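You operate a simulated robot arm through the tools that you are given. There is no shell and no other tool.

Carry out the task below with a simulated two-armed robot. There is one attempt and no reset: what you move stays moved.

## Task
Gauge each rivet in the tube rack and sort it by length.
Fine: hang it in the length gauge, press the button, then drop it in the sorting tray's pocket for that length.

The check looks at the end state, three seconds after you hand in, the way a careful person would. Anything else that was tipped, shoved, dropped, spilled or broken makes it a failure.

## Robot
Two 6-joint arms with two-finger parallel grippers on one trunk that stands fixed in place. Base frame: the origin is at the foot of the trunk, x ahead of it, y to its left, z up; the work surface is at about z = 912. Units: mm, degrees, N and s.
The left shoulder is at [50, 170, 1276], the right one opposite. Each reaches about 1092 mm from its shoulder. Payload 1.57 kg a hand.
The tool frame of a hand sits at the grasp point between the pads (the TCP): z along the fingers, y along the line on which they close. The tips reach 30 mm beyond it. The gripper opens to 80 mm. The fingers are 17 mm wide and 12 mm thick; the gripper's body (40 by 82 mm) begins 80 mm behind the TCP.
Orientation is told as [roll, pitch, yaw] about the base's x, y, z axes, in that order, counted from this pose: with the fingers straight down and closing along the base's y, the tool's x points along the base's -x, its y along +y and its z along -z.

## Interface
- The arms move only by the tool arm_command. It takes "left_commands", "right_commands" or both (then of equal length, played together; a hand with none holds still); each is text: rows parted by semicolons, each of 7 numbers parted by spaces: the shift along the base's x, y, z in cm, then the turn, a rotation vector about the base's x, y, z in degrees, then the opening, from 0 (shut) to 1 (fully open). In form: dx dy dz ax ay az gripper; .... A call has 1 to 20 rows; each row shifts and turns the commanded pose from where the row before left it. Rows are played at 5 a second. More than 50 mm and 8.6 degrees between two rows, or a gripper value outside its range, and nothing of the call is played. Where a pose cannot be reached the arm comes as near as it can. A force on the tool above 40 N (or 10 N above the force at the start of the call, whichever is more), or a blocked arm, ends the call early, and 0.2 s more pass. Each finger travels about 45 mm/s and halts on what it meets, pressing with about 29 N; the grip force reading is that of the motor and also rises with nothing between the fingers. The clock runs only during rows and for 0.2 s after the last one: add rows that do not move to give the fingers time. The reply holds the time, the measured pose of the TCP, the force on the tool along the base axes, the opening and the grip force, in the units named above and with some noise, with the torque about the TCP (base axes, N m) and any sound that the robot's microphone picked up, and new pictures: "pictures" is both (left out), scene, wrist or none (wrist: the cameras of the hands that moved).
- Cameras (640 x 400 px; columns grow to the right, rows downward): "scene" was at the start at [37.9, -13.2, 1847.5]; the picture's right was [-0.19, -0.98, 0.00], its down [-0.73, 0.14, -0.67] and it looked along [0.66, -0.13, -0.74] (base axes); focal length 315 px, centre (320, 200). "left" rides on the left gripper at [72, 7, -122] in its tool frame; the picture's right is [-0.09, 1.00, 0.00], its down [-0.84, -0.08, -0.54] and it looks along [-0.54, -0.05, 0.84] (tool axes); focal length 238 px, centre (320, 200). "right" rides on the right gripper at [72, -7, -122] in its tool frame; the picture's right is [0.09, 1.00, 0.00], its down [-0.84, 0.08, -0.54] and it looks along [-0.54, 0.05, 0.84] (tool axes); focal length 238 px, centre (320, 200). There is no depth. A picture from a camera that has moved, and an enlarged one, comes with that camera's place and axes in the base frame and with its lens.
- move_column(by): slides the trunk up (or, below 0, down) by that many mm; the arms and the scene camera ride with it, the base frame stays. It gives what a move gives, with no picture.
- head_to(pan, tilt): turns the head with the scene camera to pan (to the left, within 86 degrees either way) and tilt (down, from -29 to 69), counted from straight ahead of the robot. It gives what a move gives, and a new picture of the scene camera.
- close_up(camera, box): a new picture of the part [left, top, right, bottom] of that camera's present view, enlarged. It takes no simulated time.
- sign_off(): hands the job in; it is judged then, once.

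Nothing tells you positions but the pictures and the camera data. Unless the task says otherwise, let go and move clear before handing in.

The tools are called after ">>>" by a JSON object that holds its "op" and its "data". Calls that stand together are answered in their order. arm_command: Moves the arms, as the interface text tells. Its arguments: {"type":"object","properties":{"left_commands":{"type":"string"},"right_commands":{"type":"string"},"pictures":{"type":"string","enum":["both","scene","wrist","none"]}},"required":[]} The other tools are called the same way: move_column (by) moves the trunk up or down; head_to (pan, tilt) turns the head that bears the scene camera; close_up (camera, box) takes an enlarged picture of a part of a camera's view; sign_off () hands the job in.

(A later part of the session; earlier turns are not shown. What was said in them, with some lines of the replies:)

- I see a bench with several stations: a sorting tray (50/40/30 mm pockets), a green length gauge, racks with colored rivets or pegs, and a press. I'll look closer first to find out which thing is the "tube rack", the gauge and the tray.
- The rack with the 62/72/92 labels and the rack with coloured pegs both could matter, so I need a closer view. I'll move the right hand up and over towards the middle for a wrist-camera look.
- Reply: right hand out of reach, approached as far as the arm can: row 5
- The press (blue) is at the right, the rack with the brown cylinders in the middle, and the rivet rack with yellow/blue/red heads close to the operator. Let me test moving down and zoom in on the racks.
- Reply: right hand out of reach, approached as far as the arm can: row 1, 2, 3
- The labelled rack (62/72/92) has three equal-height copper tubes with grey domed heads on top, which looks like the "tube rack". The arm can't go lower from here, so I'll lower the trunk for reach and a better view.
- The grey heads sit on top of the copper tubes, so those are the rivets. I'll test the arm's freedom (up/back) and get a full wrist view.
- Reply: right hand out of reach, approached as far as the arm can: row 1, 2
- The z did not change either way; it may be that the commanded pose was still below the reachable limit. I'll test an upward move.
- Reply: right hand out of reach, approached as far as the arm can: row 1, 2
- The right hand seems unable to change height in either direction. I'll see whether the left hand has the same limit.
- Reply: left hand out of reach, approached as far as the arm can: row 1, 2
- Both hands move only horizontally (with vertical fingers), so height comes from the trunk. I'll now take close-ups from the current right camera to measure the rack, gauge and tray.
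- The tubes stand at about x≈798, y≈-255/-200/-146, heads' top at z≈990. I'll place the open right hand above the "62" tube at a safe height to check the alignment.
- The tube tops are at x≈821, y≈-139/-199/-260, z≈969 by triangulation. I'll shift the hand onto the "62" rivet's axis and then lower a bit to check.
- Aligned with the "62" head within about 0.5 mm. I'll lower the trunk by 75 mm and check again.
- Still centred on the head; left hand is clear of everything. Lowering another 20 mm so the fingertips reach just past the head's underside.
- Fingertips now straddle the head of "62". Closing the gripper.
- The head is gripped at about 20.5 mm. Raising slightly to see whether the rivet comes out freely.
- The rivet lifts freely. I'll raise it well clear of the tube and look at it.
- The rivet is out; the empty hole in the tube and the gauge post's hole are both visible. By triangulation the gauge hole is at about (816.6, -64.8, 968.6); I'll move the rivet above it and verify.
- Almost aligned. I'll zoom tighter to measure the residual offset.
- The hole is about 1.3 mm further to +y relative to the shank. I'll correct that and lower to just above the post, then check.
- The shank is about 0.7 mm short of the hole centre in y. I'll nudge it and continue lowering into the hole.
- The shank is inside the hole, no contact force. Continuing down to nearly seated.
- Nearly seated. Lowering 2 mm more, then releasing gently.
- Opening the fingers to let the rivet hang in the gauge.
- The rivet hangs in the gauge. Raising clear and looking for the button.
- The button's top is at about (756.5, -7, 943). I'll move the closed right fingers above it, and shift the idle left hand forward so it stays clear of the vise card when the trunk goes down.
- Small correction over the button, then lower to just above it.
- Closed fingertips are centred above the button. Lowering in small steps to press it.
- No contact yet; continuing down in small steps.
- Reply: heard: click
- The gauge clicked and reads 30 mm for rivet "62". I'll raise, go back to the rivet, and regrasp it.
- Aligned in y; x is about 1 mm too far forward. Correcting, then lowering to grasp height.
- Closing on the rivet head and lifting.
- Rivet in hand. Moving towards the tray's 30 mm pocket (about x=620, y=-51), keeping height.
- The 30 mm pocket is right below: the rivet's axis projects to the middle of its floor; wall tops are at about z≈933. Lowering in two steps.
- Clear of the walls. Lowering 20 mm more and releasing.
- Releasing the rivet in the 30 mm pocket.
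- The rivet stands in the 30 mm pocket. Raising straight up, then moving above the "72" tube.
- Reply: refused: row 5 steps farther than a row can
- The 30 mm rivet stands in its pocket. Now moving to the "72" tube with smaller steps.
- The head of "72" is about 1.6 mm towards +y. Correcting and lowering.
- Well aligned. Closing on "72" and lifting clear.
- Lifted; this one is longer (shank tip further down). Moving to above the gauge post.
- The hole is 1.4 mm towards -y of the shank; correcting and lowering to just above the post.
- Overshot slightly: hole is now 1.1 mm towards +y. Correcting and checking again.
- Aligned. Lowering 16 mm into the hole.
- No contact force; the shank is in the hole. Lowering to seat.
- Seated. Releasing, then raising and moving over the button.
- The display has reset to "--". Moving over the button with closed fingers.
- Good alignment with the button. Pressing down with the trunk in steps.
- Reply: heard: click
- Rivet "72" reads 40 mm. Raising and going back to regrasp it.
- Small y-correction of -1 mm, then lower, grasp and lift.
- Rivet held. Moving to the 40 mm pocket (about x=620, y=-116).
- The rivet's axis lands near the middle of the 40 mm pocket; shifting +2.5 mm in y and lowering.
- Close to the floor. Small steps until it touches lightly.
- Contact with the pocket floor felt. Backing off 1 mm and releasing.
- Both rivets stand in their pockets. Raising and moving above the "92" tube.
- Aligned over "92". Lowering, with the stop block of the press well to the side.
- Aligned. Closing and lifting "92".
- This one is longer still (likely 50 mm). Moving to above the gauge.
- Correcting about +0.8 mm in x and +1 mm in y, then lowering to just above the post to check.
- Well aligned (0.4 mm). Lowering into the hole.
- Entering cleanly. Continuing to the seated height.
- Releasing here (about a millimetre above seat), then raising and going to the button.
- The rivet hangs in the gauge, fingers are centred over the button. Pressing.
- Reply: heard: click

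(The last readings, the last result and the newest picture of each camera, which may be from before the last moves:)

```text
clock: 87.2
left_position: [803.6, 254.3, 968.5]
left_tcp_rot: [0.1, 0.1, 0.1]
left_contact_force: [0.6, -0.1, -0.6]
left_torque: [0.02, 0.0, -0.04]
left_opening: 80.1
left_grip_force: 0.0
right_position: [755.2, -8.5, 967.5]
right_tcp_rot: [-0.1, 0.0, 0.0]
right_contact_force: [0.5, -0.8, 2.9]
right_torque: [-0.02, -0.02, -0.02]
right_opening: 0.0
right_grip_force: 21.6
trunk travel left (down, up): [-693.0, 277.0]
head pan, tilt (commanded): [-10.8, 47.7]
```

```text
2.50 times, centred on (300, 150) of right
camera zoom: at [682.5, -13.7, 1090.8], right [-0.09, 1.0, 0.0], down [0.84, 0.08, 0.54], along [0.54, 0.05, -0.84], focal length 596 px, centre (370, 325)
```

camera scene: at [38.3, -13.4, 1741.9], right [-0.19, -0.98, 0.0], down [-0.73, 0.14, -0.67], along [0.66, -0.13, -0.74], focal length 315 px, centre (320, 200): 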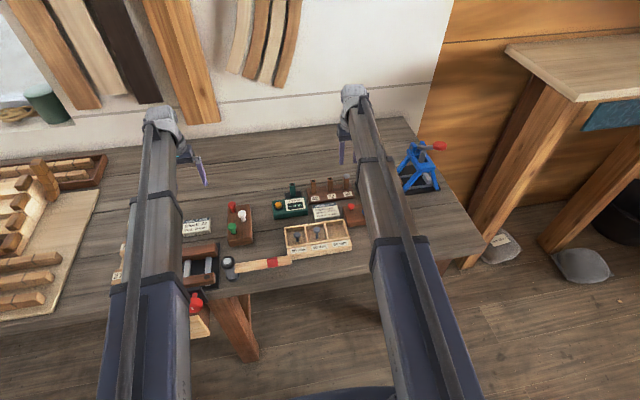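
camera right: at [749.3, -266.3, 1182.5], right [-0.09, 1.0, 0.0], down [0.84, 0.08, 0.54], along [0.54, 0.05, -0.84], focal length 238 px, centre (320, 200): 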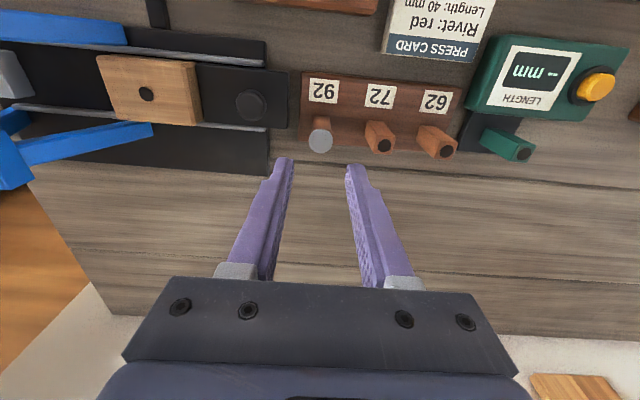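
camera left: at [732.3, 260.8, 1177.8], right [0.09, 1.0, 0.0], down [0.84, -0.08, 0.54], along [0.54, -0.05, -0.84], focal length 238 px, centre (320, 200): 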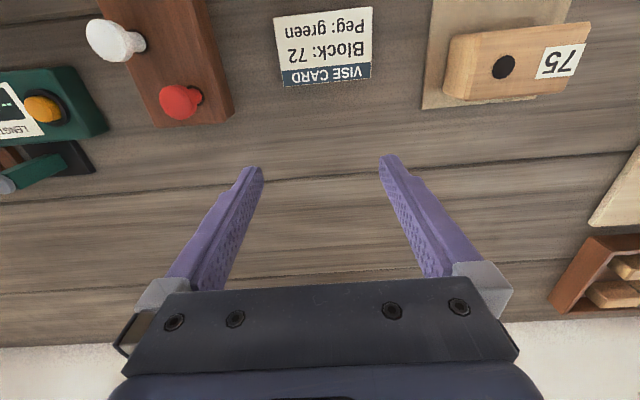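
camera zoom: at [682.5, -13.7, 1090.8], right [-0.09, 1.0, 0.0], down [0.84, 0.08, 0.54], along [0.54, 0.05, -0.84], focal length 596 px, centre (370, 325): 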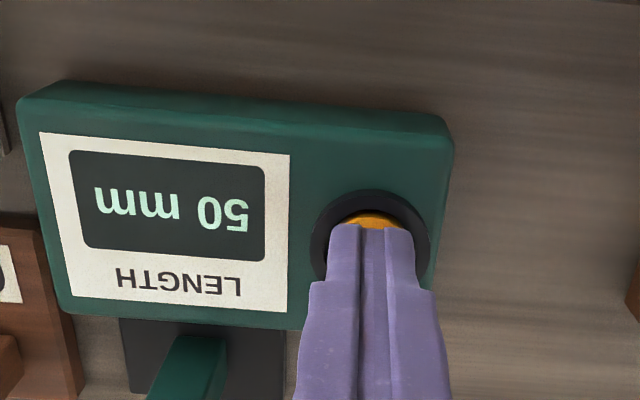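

Rivet "92" reads 50 mm. Raising and going back to regrasp it.

>>> {"op": "move_column", "data": {"by": 87}}

>>> {"op": "arm_command", "data": {"right_commands": "3.1 -2.85 0 0 0 0 0.2; 3.1 -2.85 0 0 0 0 0.5; 0 0 0 0 0 0 0.5; 0 0 0 0 0 0 0.5; 0 0 0 0 0 0 0.5", "pictures": "none"}}

>>> {"op": "close_up", "data": {"camera": "right", "box": [240, 60, 440, 185]}}

```text
clock: 88.4
left_position: [803.9, 254.7, 1054.5]
left_tcp_rot: [0.0, 0.0, 0.0]
left_contact_force: [-0.4, 0.5, -0.3]
left_torque: [0.02, 0.0, 0.02]
left_opening: 80.0
left_grip_force: 0.1
right_position: [754.9, -7.8, 1054.0]
right_tcp_rot: [0.0, 0.1, 0.0]
right_contact_force: [0.2, 0.7, 0.4]
right_torque: [0.05, 0.02, -0.01]
right_opening: 0.0
right_grip_force: 21.4
trunk travel left (down, up): [-780.0, 190.0]
head pan, tilt (commanded): [-10.8, 47.7]
```

```text
clock: 89.6
left_position: [803.2, 255.7, 1056.5]
left_tcp_rot: [0.0, 0.0, 0.1]
left_contact_force: [-0.4, -0.2, -0.3]
left_torque: [0.02, 0.02, 0.0]
left_opening: 80.0
left_grip_force: 0.0
right_position: [816.8, -66.3, 1055.0]
right_tcp_rot: [0.1, 0.0, 0.0]
right_contact_force: [-0.3, -0.2, -0.7]
right_torque: [0.01, 0.01, -0.02]
right_opening: 39.9
right_grip_force: 0.1
trunk travel left (down, up): [-780.0, 190.0]
head pan, tilt (commanded): [-10.8, 47.7]
```

```text
3.20 times, centred on (340, 122) of right
camera zoom: at [744.9, -71.2, 1177.8], right [-0.09, 1.0, 0.0], down [0.84, 0.08, 0.54], along [0.54, 0.05, -0.84], focal length 763 px, centre (256, 448)
```

zoom: 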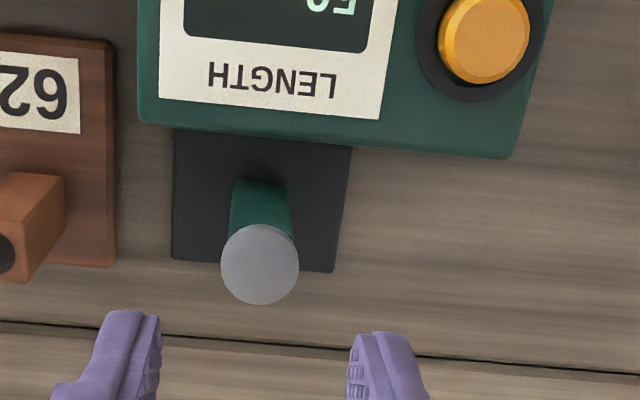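

Aligned. Lowering to grasp height, closing and lifting.

>>> {"op": "move_column", "data": {"by": -63}}

>>> {"op": "arm_command", "data": {"right_commands": "0 0.03 0 0 0 0 0.4; 0 0 0 0 0 0 0.3; 0 0 0 0 0 0 0.2; 0 0 0 0 0 0 0.1; 0 0 0 0 0 0 0; 0 0 0 0 0 0 0", "pictures": "none"}}

>>> {"op": "close_up", "data": {"camera": "right", "box": [240, 100, 440, 225]}}

>>> {"op": "move_column", "data": {"by": 93}}

>>> {"op": "close_up", "data": {"camera": "right", "box": [240, 60, 440, 205]}}

```text
clock: 90.7
left_position: [803.0, 254.5, 991.5]
left_tcp_rot: [0.1, 0.0, 0.0]
left_contact_force: [-0.2, -0.4, 0.0]
left_torque: [-0.01, 0.01, -0.01]
left_opening: 80.0
left_grip_force: 0.0
right_position: [818.0, -66.0, 992.0]
right_tcp_rot: [0.0, 0.0, 0.0]
right_contact_force: [0.3, -0.1, -0.4]
right_torque: [0.01, -0.02, -0.02]
right_opening: 39.8
right_grip_force: 0.0
trunk travel left (down, up): [-717.0, 253.0]
head pan, tilt (commanded): [-10.8, 47.7]
```

```text
clock: 92.0
left_position: [804.2, 254.8, 992.7]
left_tcp_rot: [0.0, 0.0, 0.0]
left_contact_force: [0.0, 0.1, 0.3]
left_torque: [-0.02, -0.01, -0.01]
left_opening: 80.1
left_grip_force: 0.1
right_position: [816.7, -65.3, 993.3]
right_tcp_rot: [-0.1, 0.0, 0.0]
right_contact_force: [-0.6, -0.5, 0.1]
right_torque: [0.0, 0.0, 0.0]
right_opening: 20.8
right_grip_force: 29.0
trunk travel left (down, up): [-717.0, 253.0]
head pan, tilt (commanded): [-10.8, 47.7]
```

```text
3.20 times, centred on (340, 162) of right
camera zoom: at [744.9, -70.7, 1114.8], right [-0.09, 1.0, 0.0], down [0.84, 0.08, 0.54], along [0.54, 0.05, -0.84], focal length 763 px, centre (256, 320)
```

zoom: 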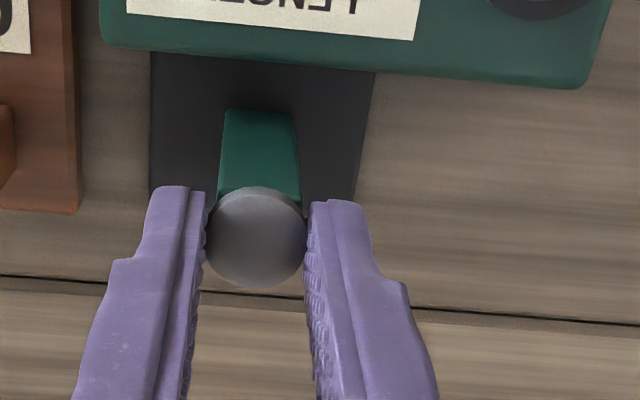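

```text
clock: 93.3
left_position: [804.7, 254.6, 1085.8]
left_tcp_rot: [-0.1, 0.0, 0.0]
left_contact_force: [-0.1, -0.6, 0.3]
left_torque: [0.0, -0.02, -0.02]
left_opening: 80.2
left_grip_force: 0.0
right_position: [817.7, -65.3, 1085.3]
right_tcp_rot: [0.0, -0.1, 0.0]
right_contact_force: [0.3, -0.4, -1.7]
right_torque: [0.01, 0.02, 0.01]
right_opening: 20.8
right_grip_force: 29.1
trunk travel left (down, up): [-810.0, 160.0]
head pan, tilt (commanded): [-10.8, 47.7]
```

```text
2.76 times, centred on (340, 132) of right
camera zoom: at [745.2, -70.8, 1207.5], right [-0.09, 1.0, 0.0], down [0.84, 0.08, 0.54], along [0.54, 0.05, -0.84], focal length 658 px, centre (265, 386)
```

zoom: 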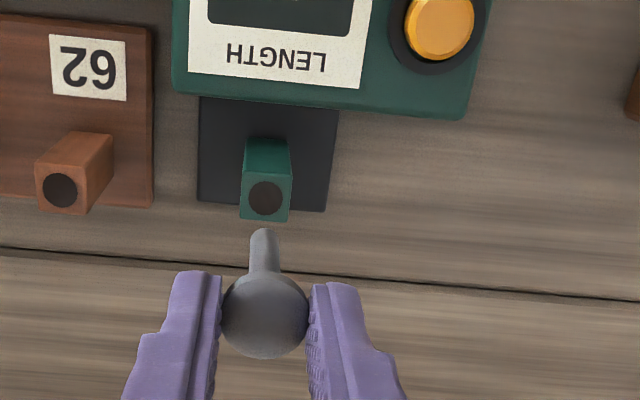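

Holding the 50 mm rivet. Moving to the 50 mm pocket (about x=620, y=-179).

>>> {"op": "arm_command", "data": {"right_commands": "-3.94 -2.28 0 0 0 0 0; -3.94 -2.28 0 0 0 0 0; -3.94 -2.28 0 0 0 0 0; -3.95 -2.29 0 0 0 0 0; -3.95 -2.29 0 0 0 0 0; 0 0 0 0 0 0 0; 0 0 0 0 0 0 0", "pictures": "none"}}

>>> {"op": "close_up", "data": {"camera": "right", "box": [180, 50, 440, 210]}}

```text
clock: 94.9
left_position: [803.5, 253.9, 1085.2]
left_tcp_rot: [0.0, 0.0, 0.0]
left_contact_force: [-0.1, -0.3, -0.2]
left_torque: [-0.01, -0.03, 0.03]
left_opening: 79.8
left_grip_force: 0.0
right_position: [620.3, -179.5, 1084.9]
right_tcp_rot: [0.0, 0.0, -0.1]
right_contact_force: [0.6, 0.1, -0.5]
right_torque: [0.01, 0.0, 0.02]
right_opening: 20.7
right_grip_force: 29.1
trunk travel left (down, up): [-810.0, 160.0]
head pan, tilt (commanded): [-10.8, 47.7]
```

```text
2.46 times, centred on (310, 130) of right
camera zoom: at [547.7, -184.9, 1207.9], right [-0.09, 1.0, 0.0], down [0.84, 0.08, 0.54], along [0.54, 0.05, -0.84], focal length 587 px, centre (345, 372)
```

zoom: 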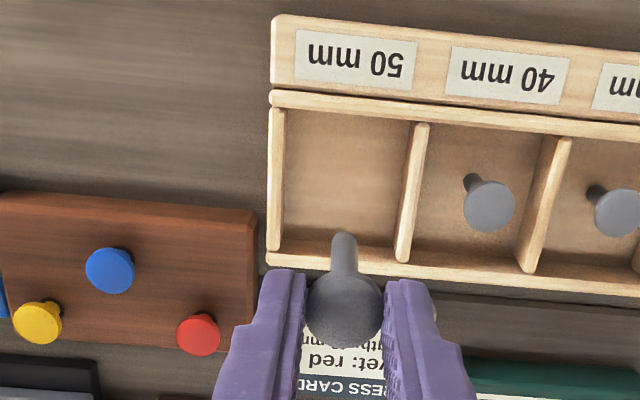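

Centred above the 50 mm pocket. Lowering.

>>> {"op": "move_column", "data": {"by": -70}}

>>> {"op": "move_column", "data": {"by": -20}}

>>> {"op": "close_up", "data": {"camera": "right", "box": [200, 70, 440, 220]}}

```text
clock: 96.0
left_position: [804.1, 254.6, 1016.1]
left_tcp_rot: [-0.1, -0.1, -0.1]
left_contact_force: [-0.2, 0.0, -0.7]
left_torque: [0.03, -0.01, 0.0]
left_opening: 80.2
left_grip_force: 0.0
right_position: [620.0, -179.3, 1015.5]
right_tcp_rot: [-0.1, 0.0, 0.0]
right_contact_force: [0.3, -0.1, -0.4]
right_torque: [0.0, 0.0, 0.0]
right_opening: 20.6
right_grip_force: 28.7
trunk travel left (down, up): [-740.0, 230.0]
head pan, tilt (commanded): [-10.8, 47.7]
```

```text
clock: 96.7
left_position: [803.5, 254.2, 994.7]
left_tcp_rot: [0.0, 0.0, 0.0]
left_contact_force: [0.0, 0.2, -0.4]
left_torque: [0.02, -0.01, 0.03]
left_opening: 80.1
left_grip_force: 0.0
right_position: [620.5, -179.7, 994.8]
right_tcp_rot: [0.1, 0.0, -0.1]
right_contact_force: [0.1, 0.2, 0.1]
right_torque: [-0.01, -0.01, -0.02]
right_opening: 20.4
right_grip_force: 29.3
trunk travel left (down, up): [-720.0, 250.0]
head pan, tilt (commanded): [-10.8, 47.7]
```

```text
2.67 times, centred on (320, 145) of right
camera zoom: at [548.0, -184.6, 1117.8], right [-0.09, 1.0, 0.0], down [0.84, 0.08, 0.54], along [0.54, 0.05, -0.84], focal length 636 px, centre (320, 347)
```

zoom: 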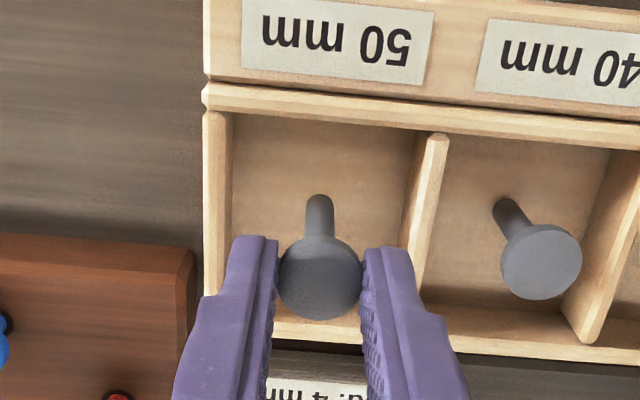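

About 9 mm above the floor. Continuing in small steps until light contact.

>>> {"op": "move_column", "data": {"by": -5}}

>>> {"op": "move_column", "data": {"by": -1.5}}

>>> {"op": "move_column", "data": {"by": -1}}

```text
clock: 97.2
left_position: [804.0, 254.9, 990.3]
left_tcp_rot: [-0.1, 0.0, 0.0]
left_contact_force: [0.4, 0.1, 0.3]
left_torque: [0.01, 0.01, 0.01]
left_opening: 79.9
left_grip_force: 0.1
right_position: [620.7, -178.3, 991.0]
right_tcp_rot: [0.0, -0.1, 0.0]
right_contact_force: [0.0, -0.3, -0.3]
right_torque: [-0.01, 0.03, 0.02]
right_opening: 20.6
right_grip_force: 29.0
trunk travel left (down, up): [-715.0, 255.0]
head pan, tilt (commanded): [-10.8, 47.7]
```

```text
clock: 97.7
left_position: [803.0, 254.4, 989.2]
left_tcp_rot: [0.1, 0.0, 0.0]
left_contact_force: [0.6, 0.0, 0.4]
left_torque: [-0.04, -0.01, 0.03]
left_opening: 79.9
left_grip_force: 0.1
right_position: [619.5, -179.1, 988.1]
right_tcp_rot: [-0.1, 0.1, 0.0]
right_contact_force: [0.6, 0.4, 0.1]
right_torque: [-0.02, -0.01, 0.01]
right_opening: 20.4
right_grip_force: 29.3
trunk travel left (down, up): [-714.0, 256.0]
head pan, tilt (commanded): [-10.8, 47.7]
```

```text
clock: 98.2
left_position: [803.9, 253.7, 987.8]
left_tcp_rot: [0.0, -0.1, 0.0]
left_contact_force: [0.6, -0.4, 0.8]
left_torque: [-0.05, 0.01, -0.02]
left_opening: 80.2
left_grip_force: 0.1
right_position: [619.3, -178.8, 988.3]
right_tcp_rot: [0.0, 0.0, 0.0]
right_contact_force: [-0.5, 1.2, -1.2]
right_torque: [-0.01, -0.02, 0.02]
right_opening: 20.8
right_grip_force: 29.1
trunk travel left (down, up): [-713.0, 257.0]
head pan, tilt (commanded): [-10.8, 47.7]
```

>>> {"op": "move_column", "data": {"by": -1}}

>>> {"op": "move_column", "data": {"by": -0.7}}

>>> {"op": "move_column", "data": {"by": -0.7}}

```text
clock: 98.7
left_position: [804.4, 254.2, 988.5]
left_tcp_rot: [0.0, -0.1, 0.0]
left_contact_force: [-0.8, 0.8, -0.3]
left_torque: [-0.02, -0.03, -0.02]
left_opening: 80.3
left_grip_force: 0.0
right_position: [621.2, -179.6, 985.5]
right_tcp_rot: [0.0, 0.1, 0.0]
right_contact_force: [-0.1, 0.5, -1.1]
right_torque: [-0.04, -0.02, 0.02]
right_opening: 20.3
right_grip_force: 28.7
trunk travel left (down, up): [-712.0, 258.0]
head pan, tilt (commanded): [-10.8, 47.7]
```

```text
clock: 99.2
left_position: [803.3, 254.5, 985.8]
left_tcp_rot: [0.0, 0.1, 0.0]
left_contact_force: [-0.6, -0.8, -0.2]
left_torque: [0.03, 0.0, 0.02]
left_opening: 80.1
left_grip_force: 0.0
right_position: [619.5, -179.1, 985.2]
right_tcp_rot: [0.0, 0.0, -0.1]
right_contact_force: [-0.5, -0.3, -1.1]
right_torque: [0.02, 0.04, 0.02]
right_opening: 20.6
right_grip_force: 29.0
trunk travel left (down, up): [-711.0, 259.0]
head pan, tilt (commanded): [-10.8, 47.7]
```

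```text
clock: 99.8
left_position: [804.1, 253.6, 985.7]
left_tcp_rot: [0.0, -0.1, 0.1]
left_contact_force: [0.1, 0.2, 0.0]
left_torque: [-0.01, 0.01, -0.01]
left_opening: 80.1
left_grip_force: 0.1
right_position: [620.0, -179.8, 986.3]
right_tcp_rot: [0.0, 0.0, 0.0]
right_contact_force: [-1.4, 0.1, 0.0]
right_torque: [-0.03, -0.02, 0.03]
right_opening: 20.5
right_grip_force: 29.3
trunk travel left (down, up): [-711.0, 259.0]
head pan, tilt (commanded): [-10.8, 47.7]
```

>>> {"op": "move_column", "data": {"by": -0.7}}

>>> {"op": "move_column", "data": {"by": -0.7}}

>>> {"op": "close_up", "data": {"camera": "right", "box": [200, 70, 440, 220]}}

```text
clock: 100.3
left_position: [805.1, 254.7, 984.4]
left_tcp_rot: [0.1, 0.1, 0.0]
left_contact_force: [0.9, 0.8, -0.9]
left_torque: [-0.01, -0.01, 0.0]
left_opening: 80.0
left_grip_force: 0.0
right_position: [621.2, -180.3, 985.5]
right_tcp_rot: [0.0, 0.0, 0.0]
right_contact_force: [-0.6, 0.1, -1.1]
right_torque: [0.06, 0.02, -0.01]
right_opening: 20.6
right_grip_force: 28.3
trunk travel left (down, up): [-710.0, 260.0]
head pan, tilt (commanded): [-10.8, 47.7]
```

```text
clock: 100.8
left_position: [803.5, 253.4, 984.7]
left_tcp_rot: [0.0, 0.1, 0.1]
left_contact_force: [-0.4, 0.5, -1.4]
left_torque: [0.0, 0.01, -0.03]
left_opening: 79.9
left_grip_force: 0.0
right_position: [620.0, -179.0, 983.7]
right_tcp_rot: [0.0, -0.1, 0.1]
right_contact_force: [1.8, -0.2, 7.2]
right_torque: [-0.02, -0.11, 0.01]
right_opening: 20.7
right_grip_force: 29.4
trunk travel left (down, up): [-709.0, 261.0]
head pan, tilt (commanded): [-10.8, 47.7]
```

```text
2.67 times, centred on (320, 145) of right
camera zoom: at [548.0, -184.5, 1106.7], right [-0.09, 1.0, 0.0], down [0.84, 0.08, 0.54], along [0.54, 0.05, -0.84], focal length 636 px, centre (320, 347)
```

zoom: 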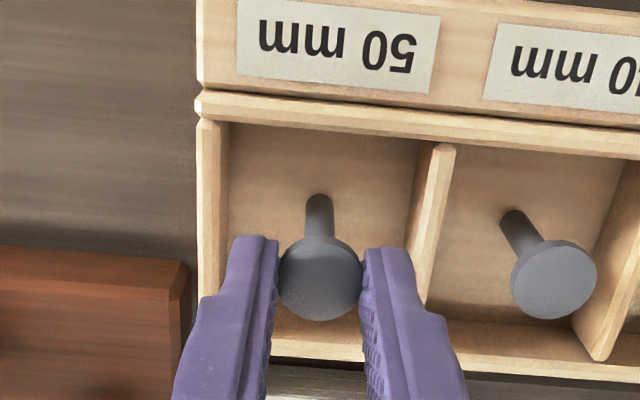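

Contact at about 7 N. Backing off 0.5 mm and releasing slowly.

>>> {"op": "move_column", "data": {"by": 0.5}}

>>> {"op": "arm_command", "data": {"right_commands": "0 0 0 0 0 0 0.27; 0 0 0 0 0 0 0.29; 0 0 0 0 0 0 0.32; 0 0 0 0 0 0 0.36; 0 0 0 0 0 0 0.39; 0 0 0 0 0 0 0.39", "pictures": "none"}}

>>> {"op": "close_up", "data": {"camera": "right", "box": [200, 70, 440, 220]}}

```text
clock: 101.3
left_position: [803.2, 254.1, 984.7]
left_tcp_rot: [0.0, 0.1, 0.0]
left_contact_force: [-0.3, 0.7, 0.0]
left_torque: [-0.03, -0.03, -0.01]
left_opening: 79.8
left_grip_force: 0.1
right_position: [620.6, -179.1, 984.7]
right_tcp_rot: [0.0, 0.1, 0.0]
right_contact_force: [0.1, 0.4, -0.3]
right_torque: [0.01, 0.0, 0.05]
right_opening: 20.7
right_grip_force: 29.0
trunk travel left (down, up): [-710.0, 260.0]
head pan, tilt (commanded): [-10.8, 47.7]
```

```text
clock: 102.7
left_position: [803.2, 255.2, 984.7]
left_tcp_rot: [-0.1, 0.0, 0.0]
left_contact_force: [0.2, -0.1, 0.1]
left_torque: [-0.02, 0.0, 0.04]
left_opening: 80.1
left_grip_force: 0.0
right_position: [619.9, -178.9, 984.7]
right_tcp_rot: [0.0, 0.0, 0.1]
right_contact_force: [-0.2, 0.6, 0.8]
right_torque: [0.01, 0.02, 0.0]
right_opening: 31.2
right_grip_force: 0.1
trunk travel left (down, up): [-710.0, 260.0]
head pan, tilt (commanded): [-10.8, 47.7]
```

```text
2.67 times, centred on (320, 145) of right
camera zoom: at [548.1, -184.6, 1106.9], right [-0.09, 1.0, 0.0], down [0.84, 0.08, 0.54], along [0.54, 0.05, -0.84], focal length 636 px, centre (320, 347)
```

zoom: 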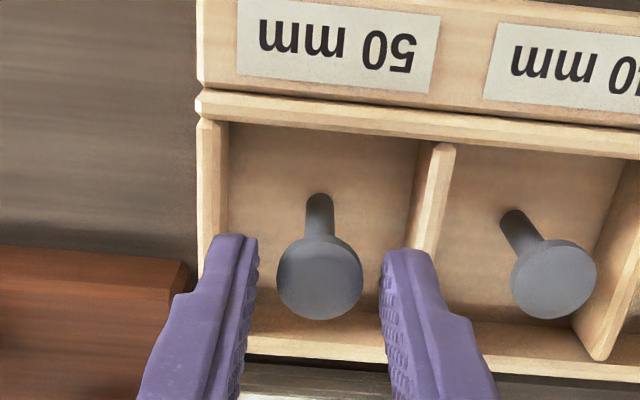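

The 50 mm rivet stands in its pocket. Raising straight up and moving the hand clear.

>>> {"op": "move_column", "data": {"by": 90}}

>>> {"op": "arm_command", "data": {"right_commands": "3.5 -3 0 0 0 0 0.4; 3.5 -3 0 0 0 0 0.4; 0 -3 0 0 0 0 0.4; 0 0 0 0 0 0 0.4; 0 0 0 0 0 0 0.4", "pictures": "both"}}

>>> {"op": "close_up", "data": {"camera": "scene", "box": [220, 150, 420, 290]}}

>>> {"op": "close_up", "data": {"camera": "right", "box": [300, 0, 640, 200]}}

```text
clock: 103.9
left_position: [804.1, 255.6, 1074.1]
left_tcp_rot: [0.0, 0.0, 0.0]
left_contact_force: [0.1, -0.2, 0.2]
left_torque: [-0.01, 0.02, -0.03]
left_opening: 80.1
left_grip_force: 0.1
right_position: [620.4, -178.5, 1074.7]
right_tcp_rot: [0.0, 0.0, 0.0]
right_contact_force: [-0.5, -0.9, 1.4]
right_torque: [0.0, -0.01, -0.02]
right_opening: 31.0
right_grip_force: 0.0
trunk travel left (down, up): [-800.0, 170.0]
head pan, tilt (commanded): [-10.8, 47.7]
```

```text
clock: 105.1
left_position: [802.7, 254.1, 1075.7]
left_tcp_rot: [0.1, 0.0, 0.0]
left_contact_force: [0.0, -0.2, 0.2]
left_torque: [0.03, -0.01, 0.02]
left_opening: 80.2
left_grip_force: 0.0
right_position: [689.8, -269.8, 1074.1]
right_tcp_rot: [0.0, 0.0, 0.0]
right_contact_force: [-0.4, -0.3, -0.4]
right_torque: [0.02, -0.02, -0.04]
right_opening: 32.1
right_grip_force: 0.1
trunk travel left (down, up): [-800.0, 170.0]
head pan, tilt (commanded): [-10.8, 47.7]
camera scene: at [37.7, -13.5, 1756.2], right [-0.19, -0.98, 0.0], down [-0.73, 0.14, -0.67], along [0.66, -0.13, -0.74], focal length 315 px, centre (320, 200)
camera right: at [617.9, -275.1, 1196.9], right [-0.09, 1.0, 0.0], down [0.84, 0.08, 0.54], along [0.54, 0.05, -0.84], focal length 238 px, centre (320, 200)
```

scene: 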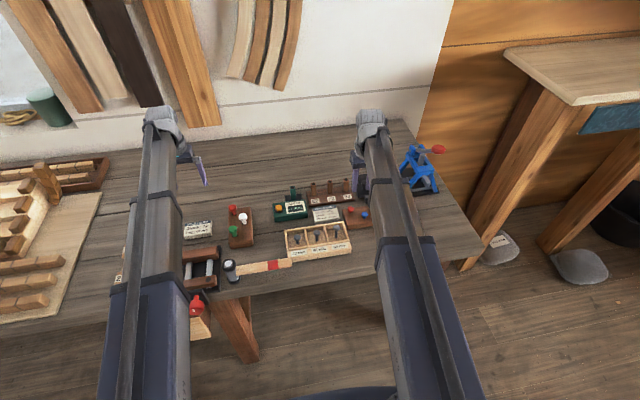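
right: 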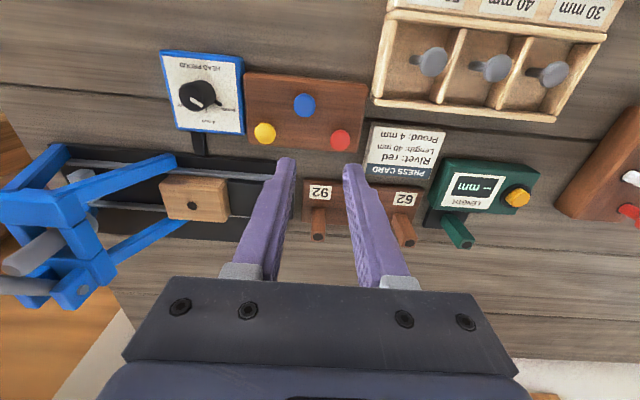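

```text
2.86 times, centred on (320, 220) of scene
camera zoom: at [37.7, -13.5, 1756.2], right [-0.19, -0.98, 0.0], down [-0.73, 0.14, -0.67], along [0.66, -0.13, -0.74], focal length 900 px, centre (320, 143)
```

zoom: 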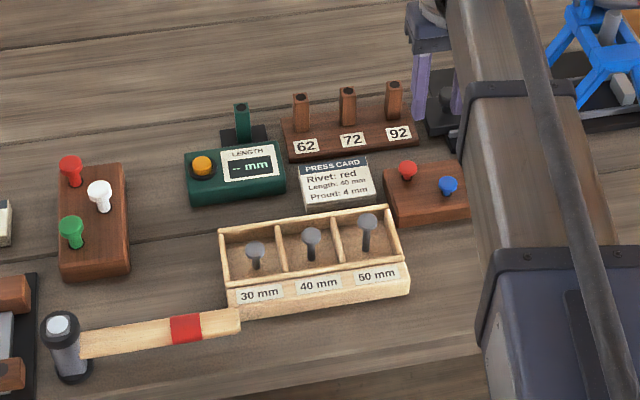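

```text
1.88 times, centred on (470, 100) of right
camera zoom: at [617.9, -275.1, 1196.9], right [-0.09, 1.0, 0.0], down [0.84, 0.08, 0.54], along [0.54, 0.05, -0.84], focal length 449 px, centre (38, 388)
```

zoom: 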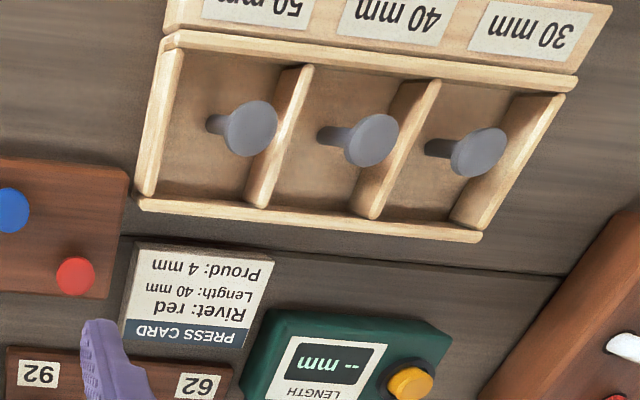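

All three rivets were gauged and now stand in their matching pockets: 62→30 mm, 72→40 mm, 92→50 mm. The gauge is empty, nothing else was disturbed, and both hands are clear, so I'm handing in.

>>> {"op": "sign_off", "data": {}}

```text
The job is handed in.
```

All three rivets from the tube rack have been gauged and sorted, and the job is handed in. The result of the check did not come back to me.

| Tube label | Gauge reading | Pocket |
|---|---|---|
| 62 | 30 mm | 30 mm |
| 72 | 40 mm | 40 mm |
| 92 | 50 mm | 50 mm |

- **Which rack:** I took the rack labelled 62/72/92 as the tube rack. The grey heads on its copper tubes turned out to be loose rivets. I left the red, blue and yellow rivets in the rack beside the press alone.
- **How they ended up:** each rivet is standing upright on its shank near the middle of its pocket, not lying down. None had moved or tipped in the last pictures before I handed in.
- **Everything else:** the gauge is empty, both hands are clear of the work, and the last pictures show nothing else moved.
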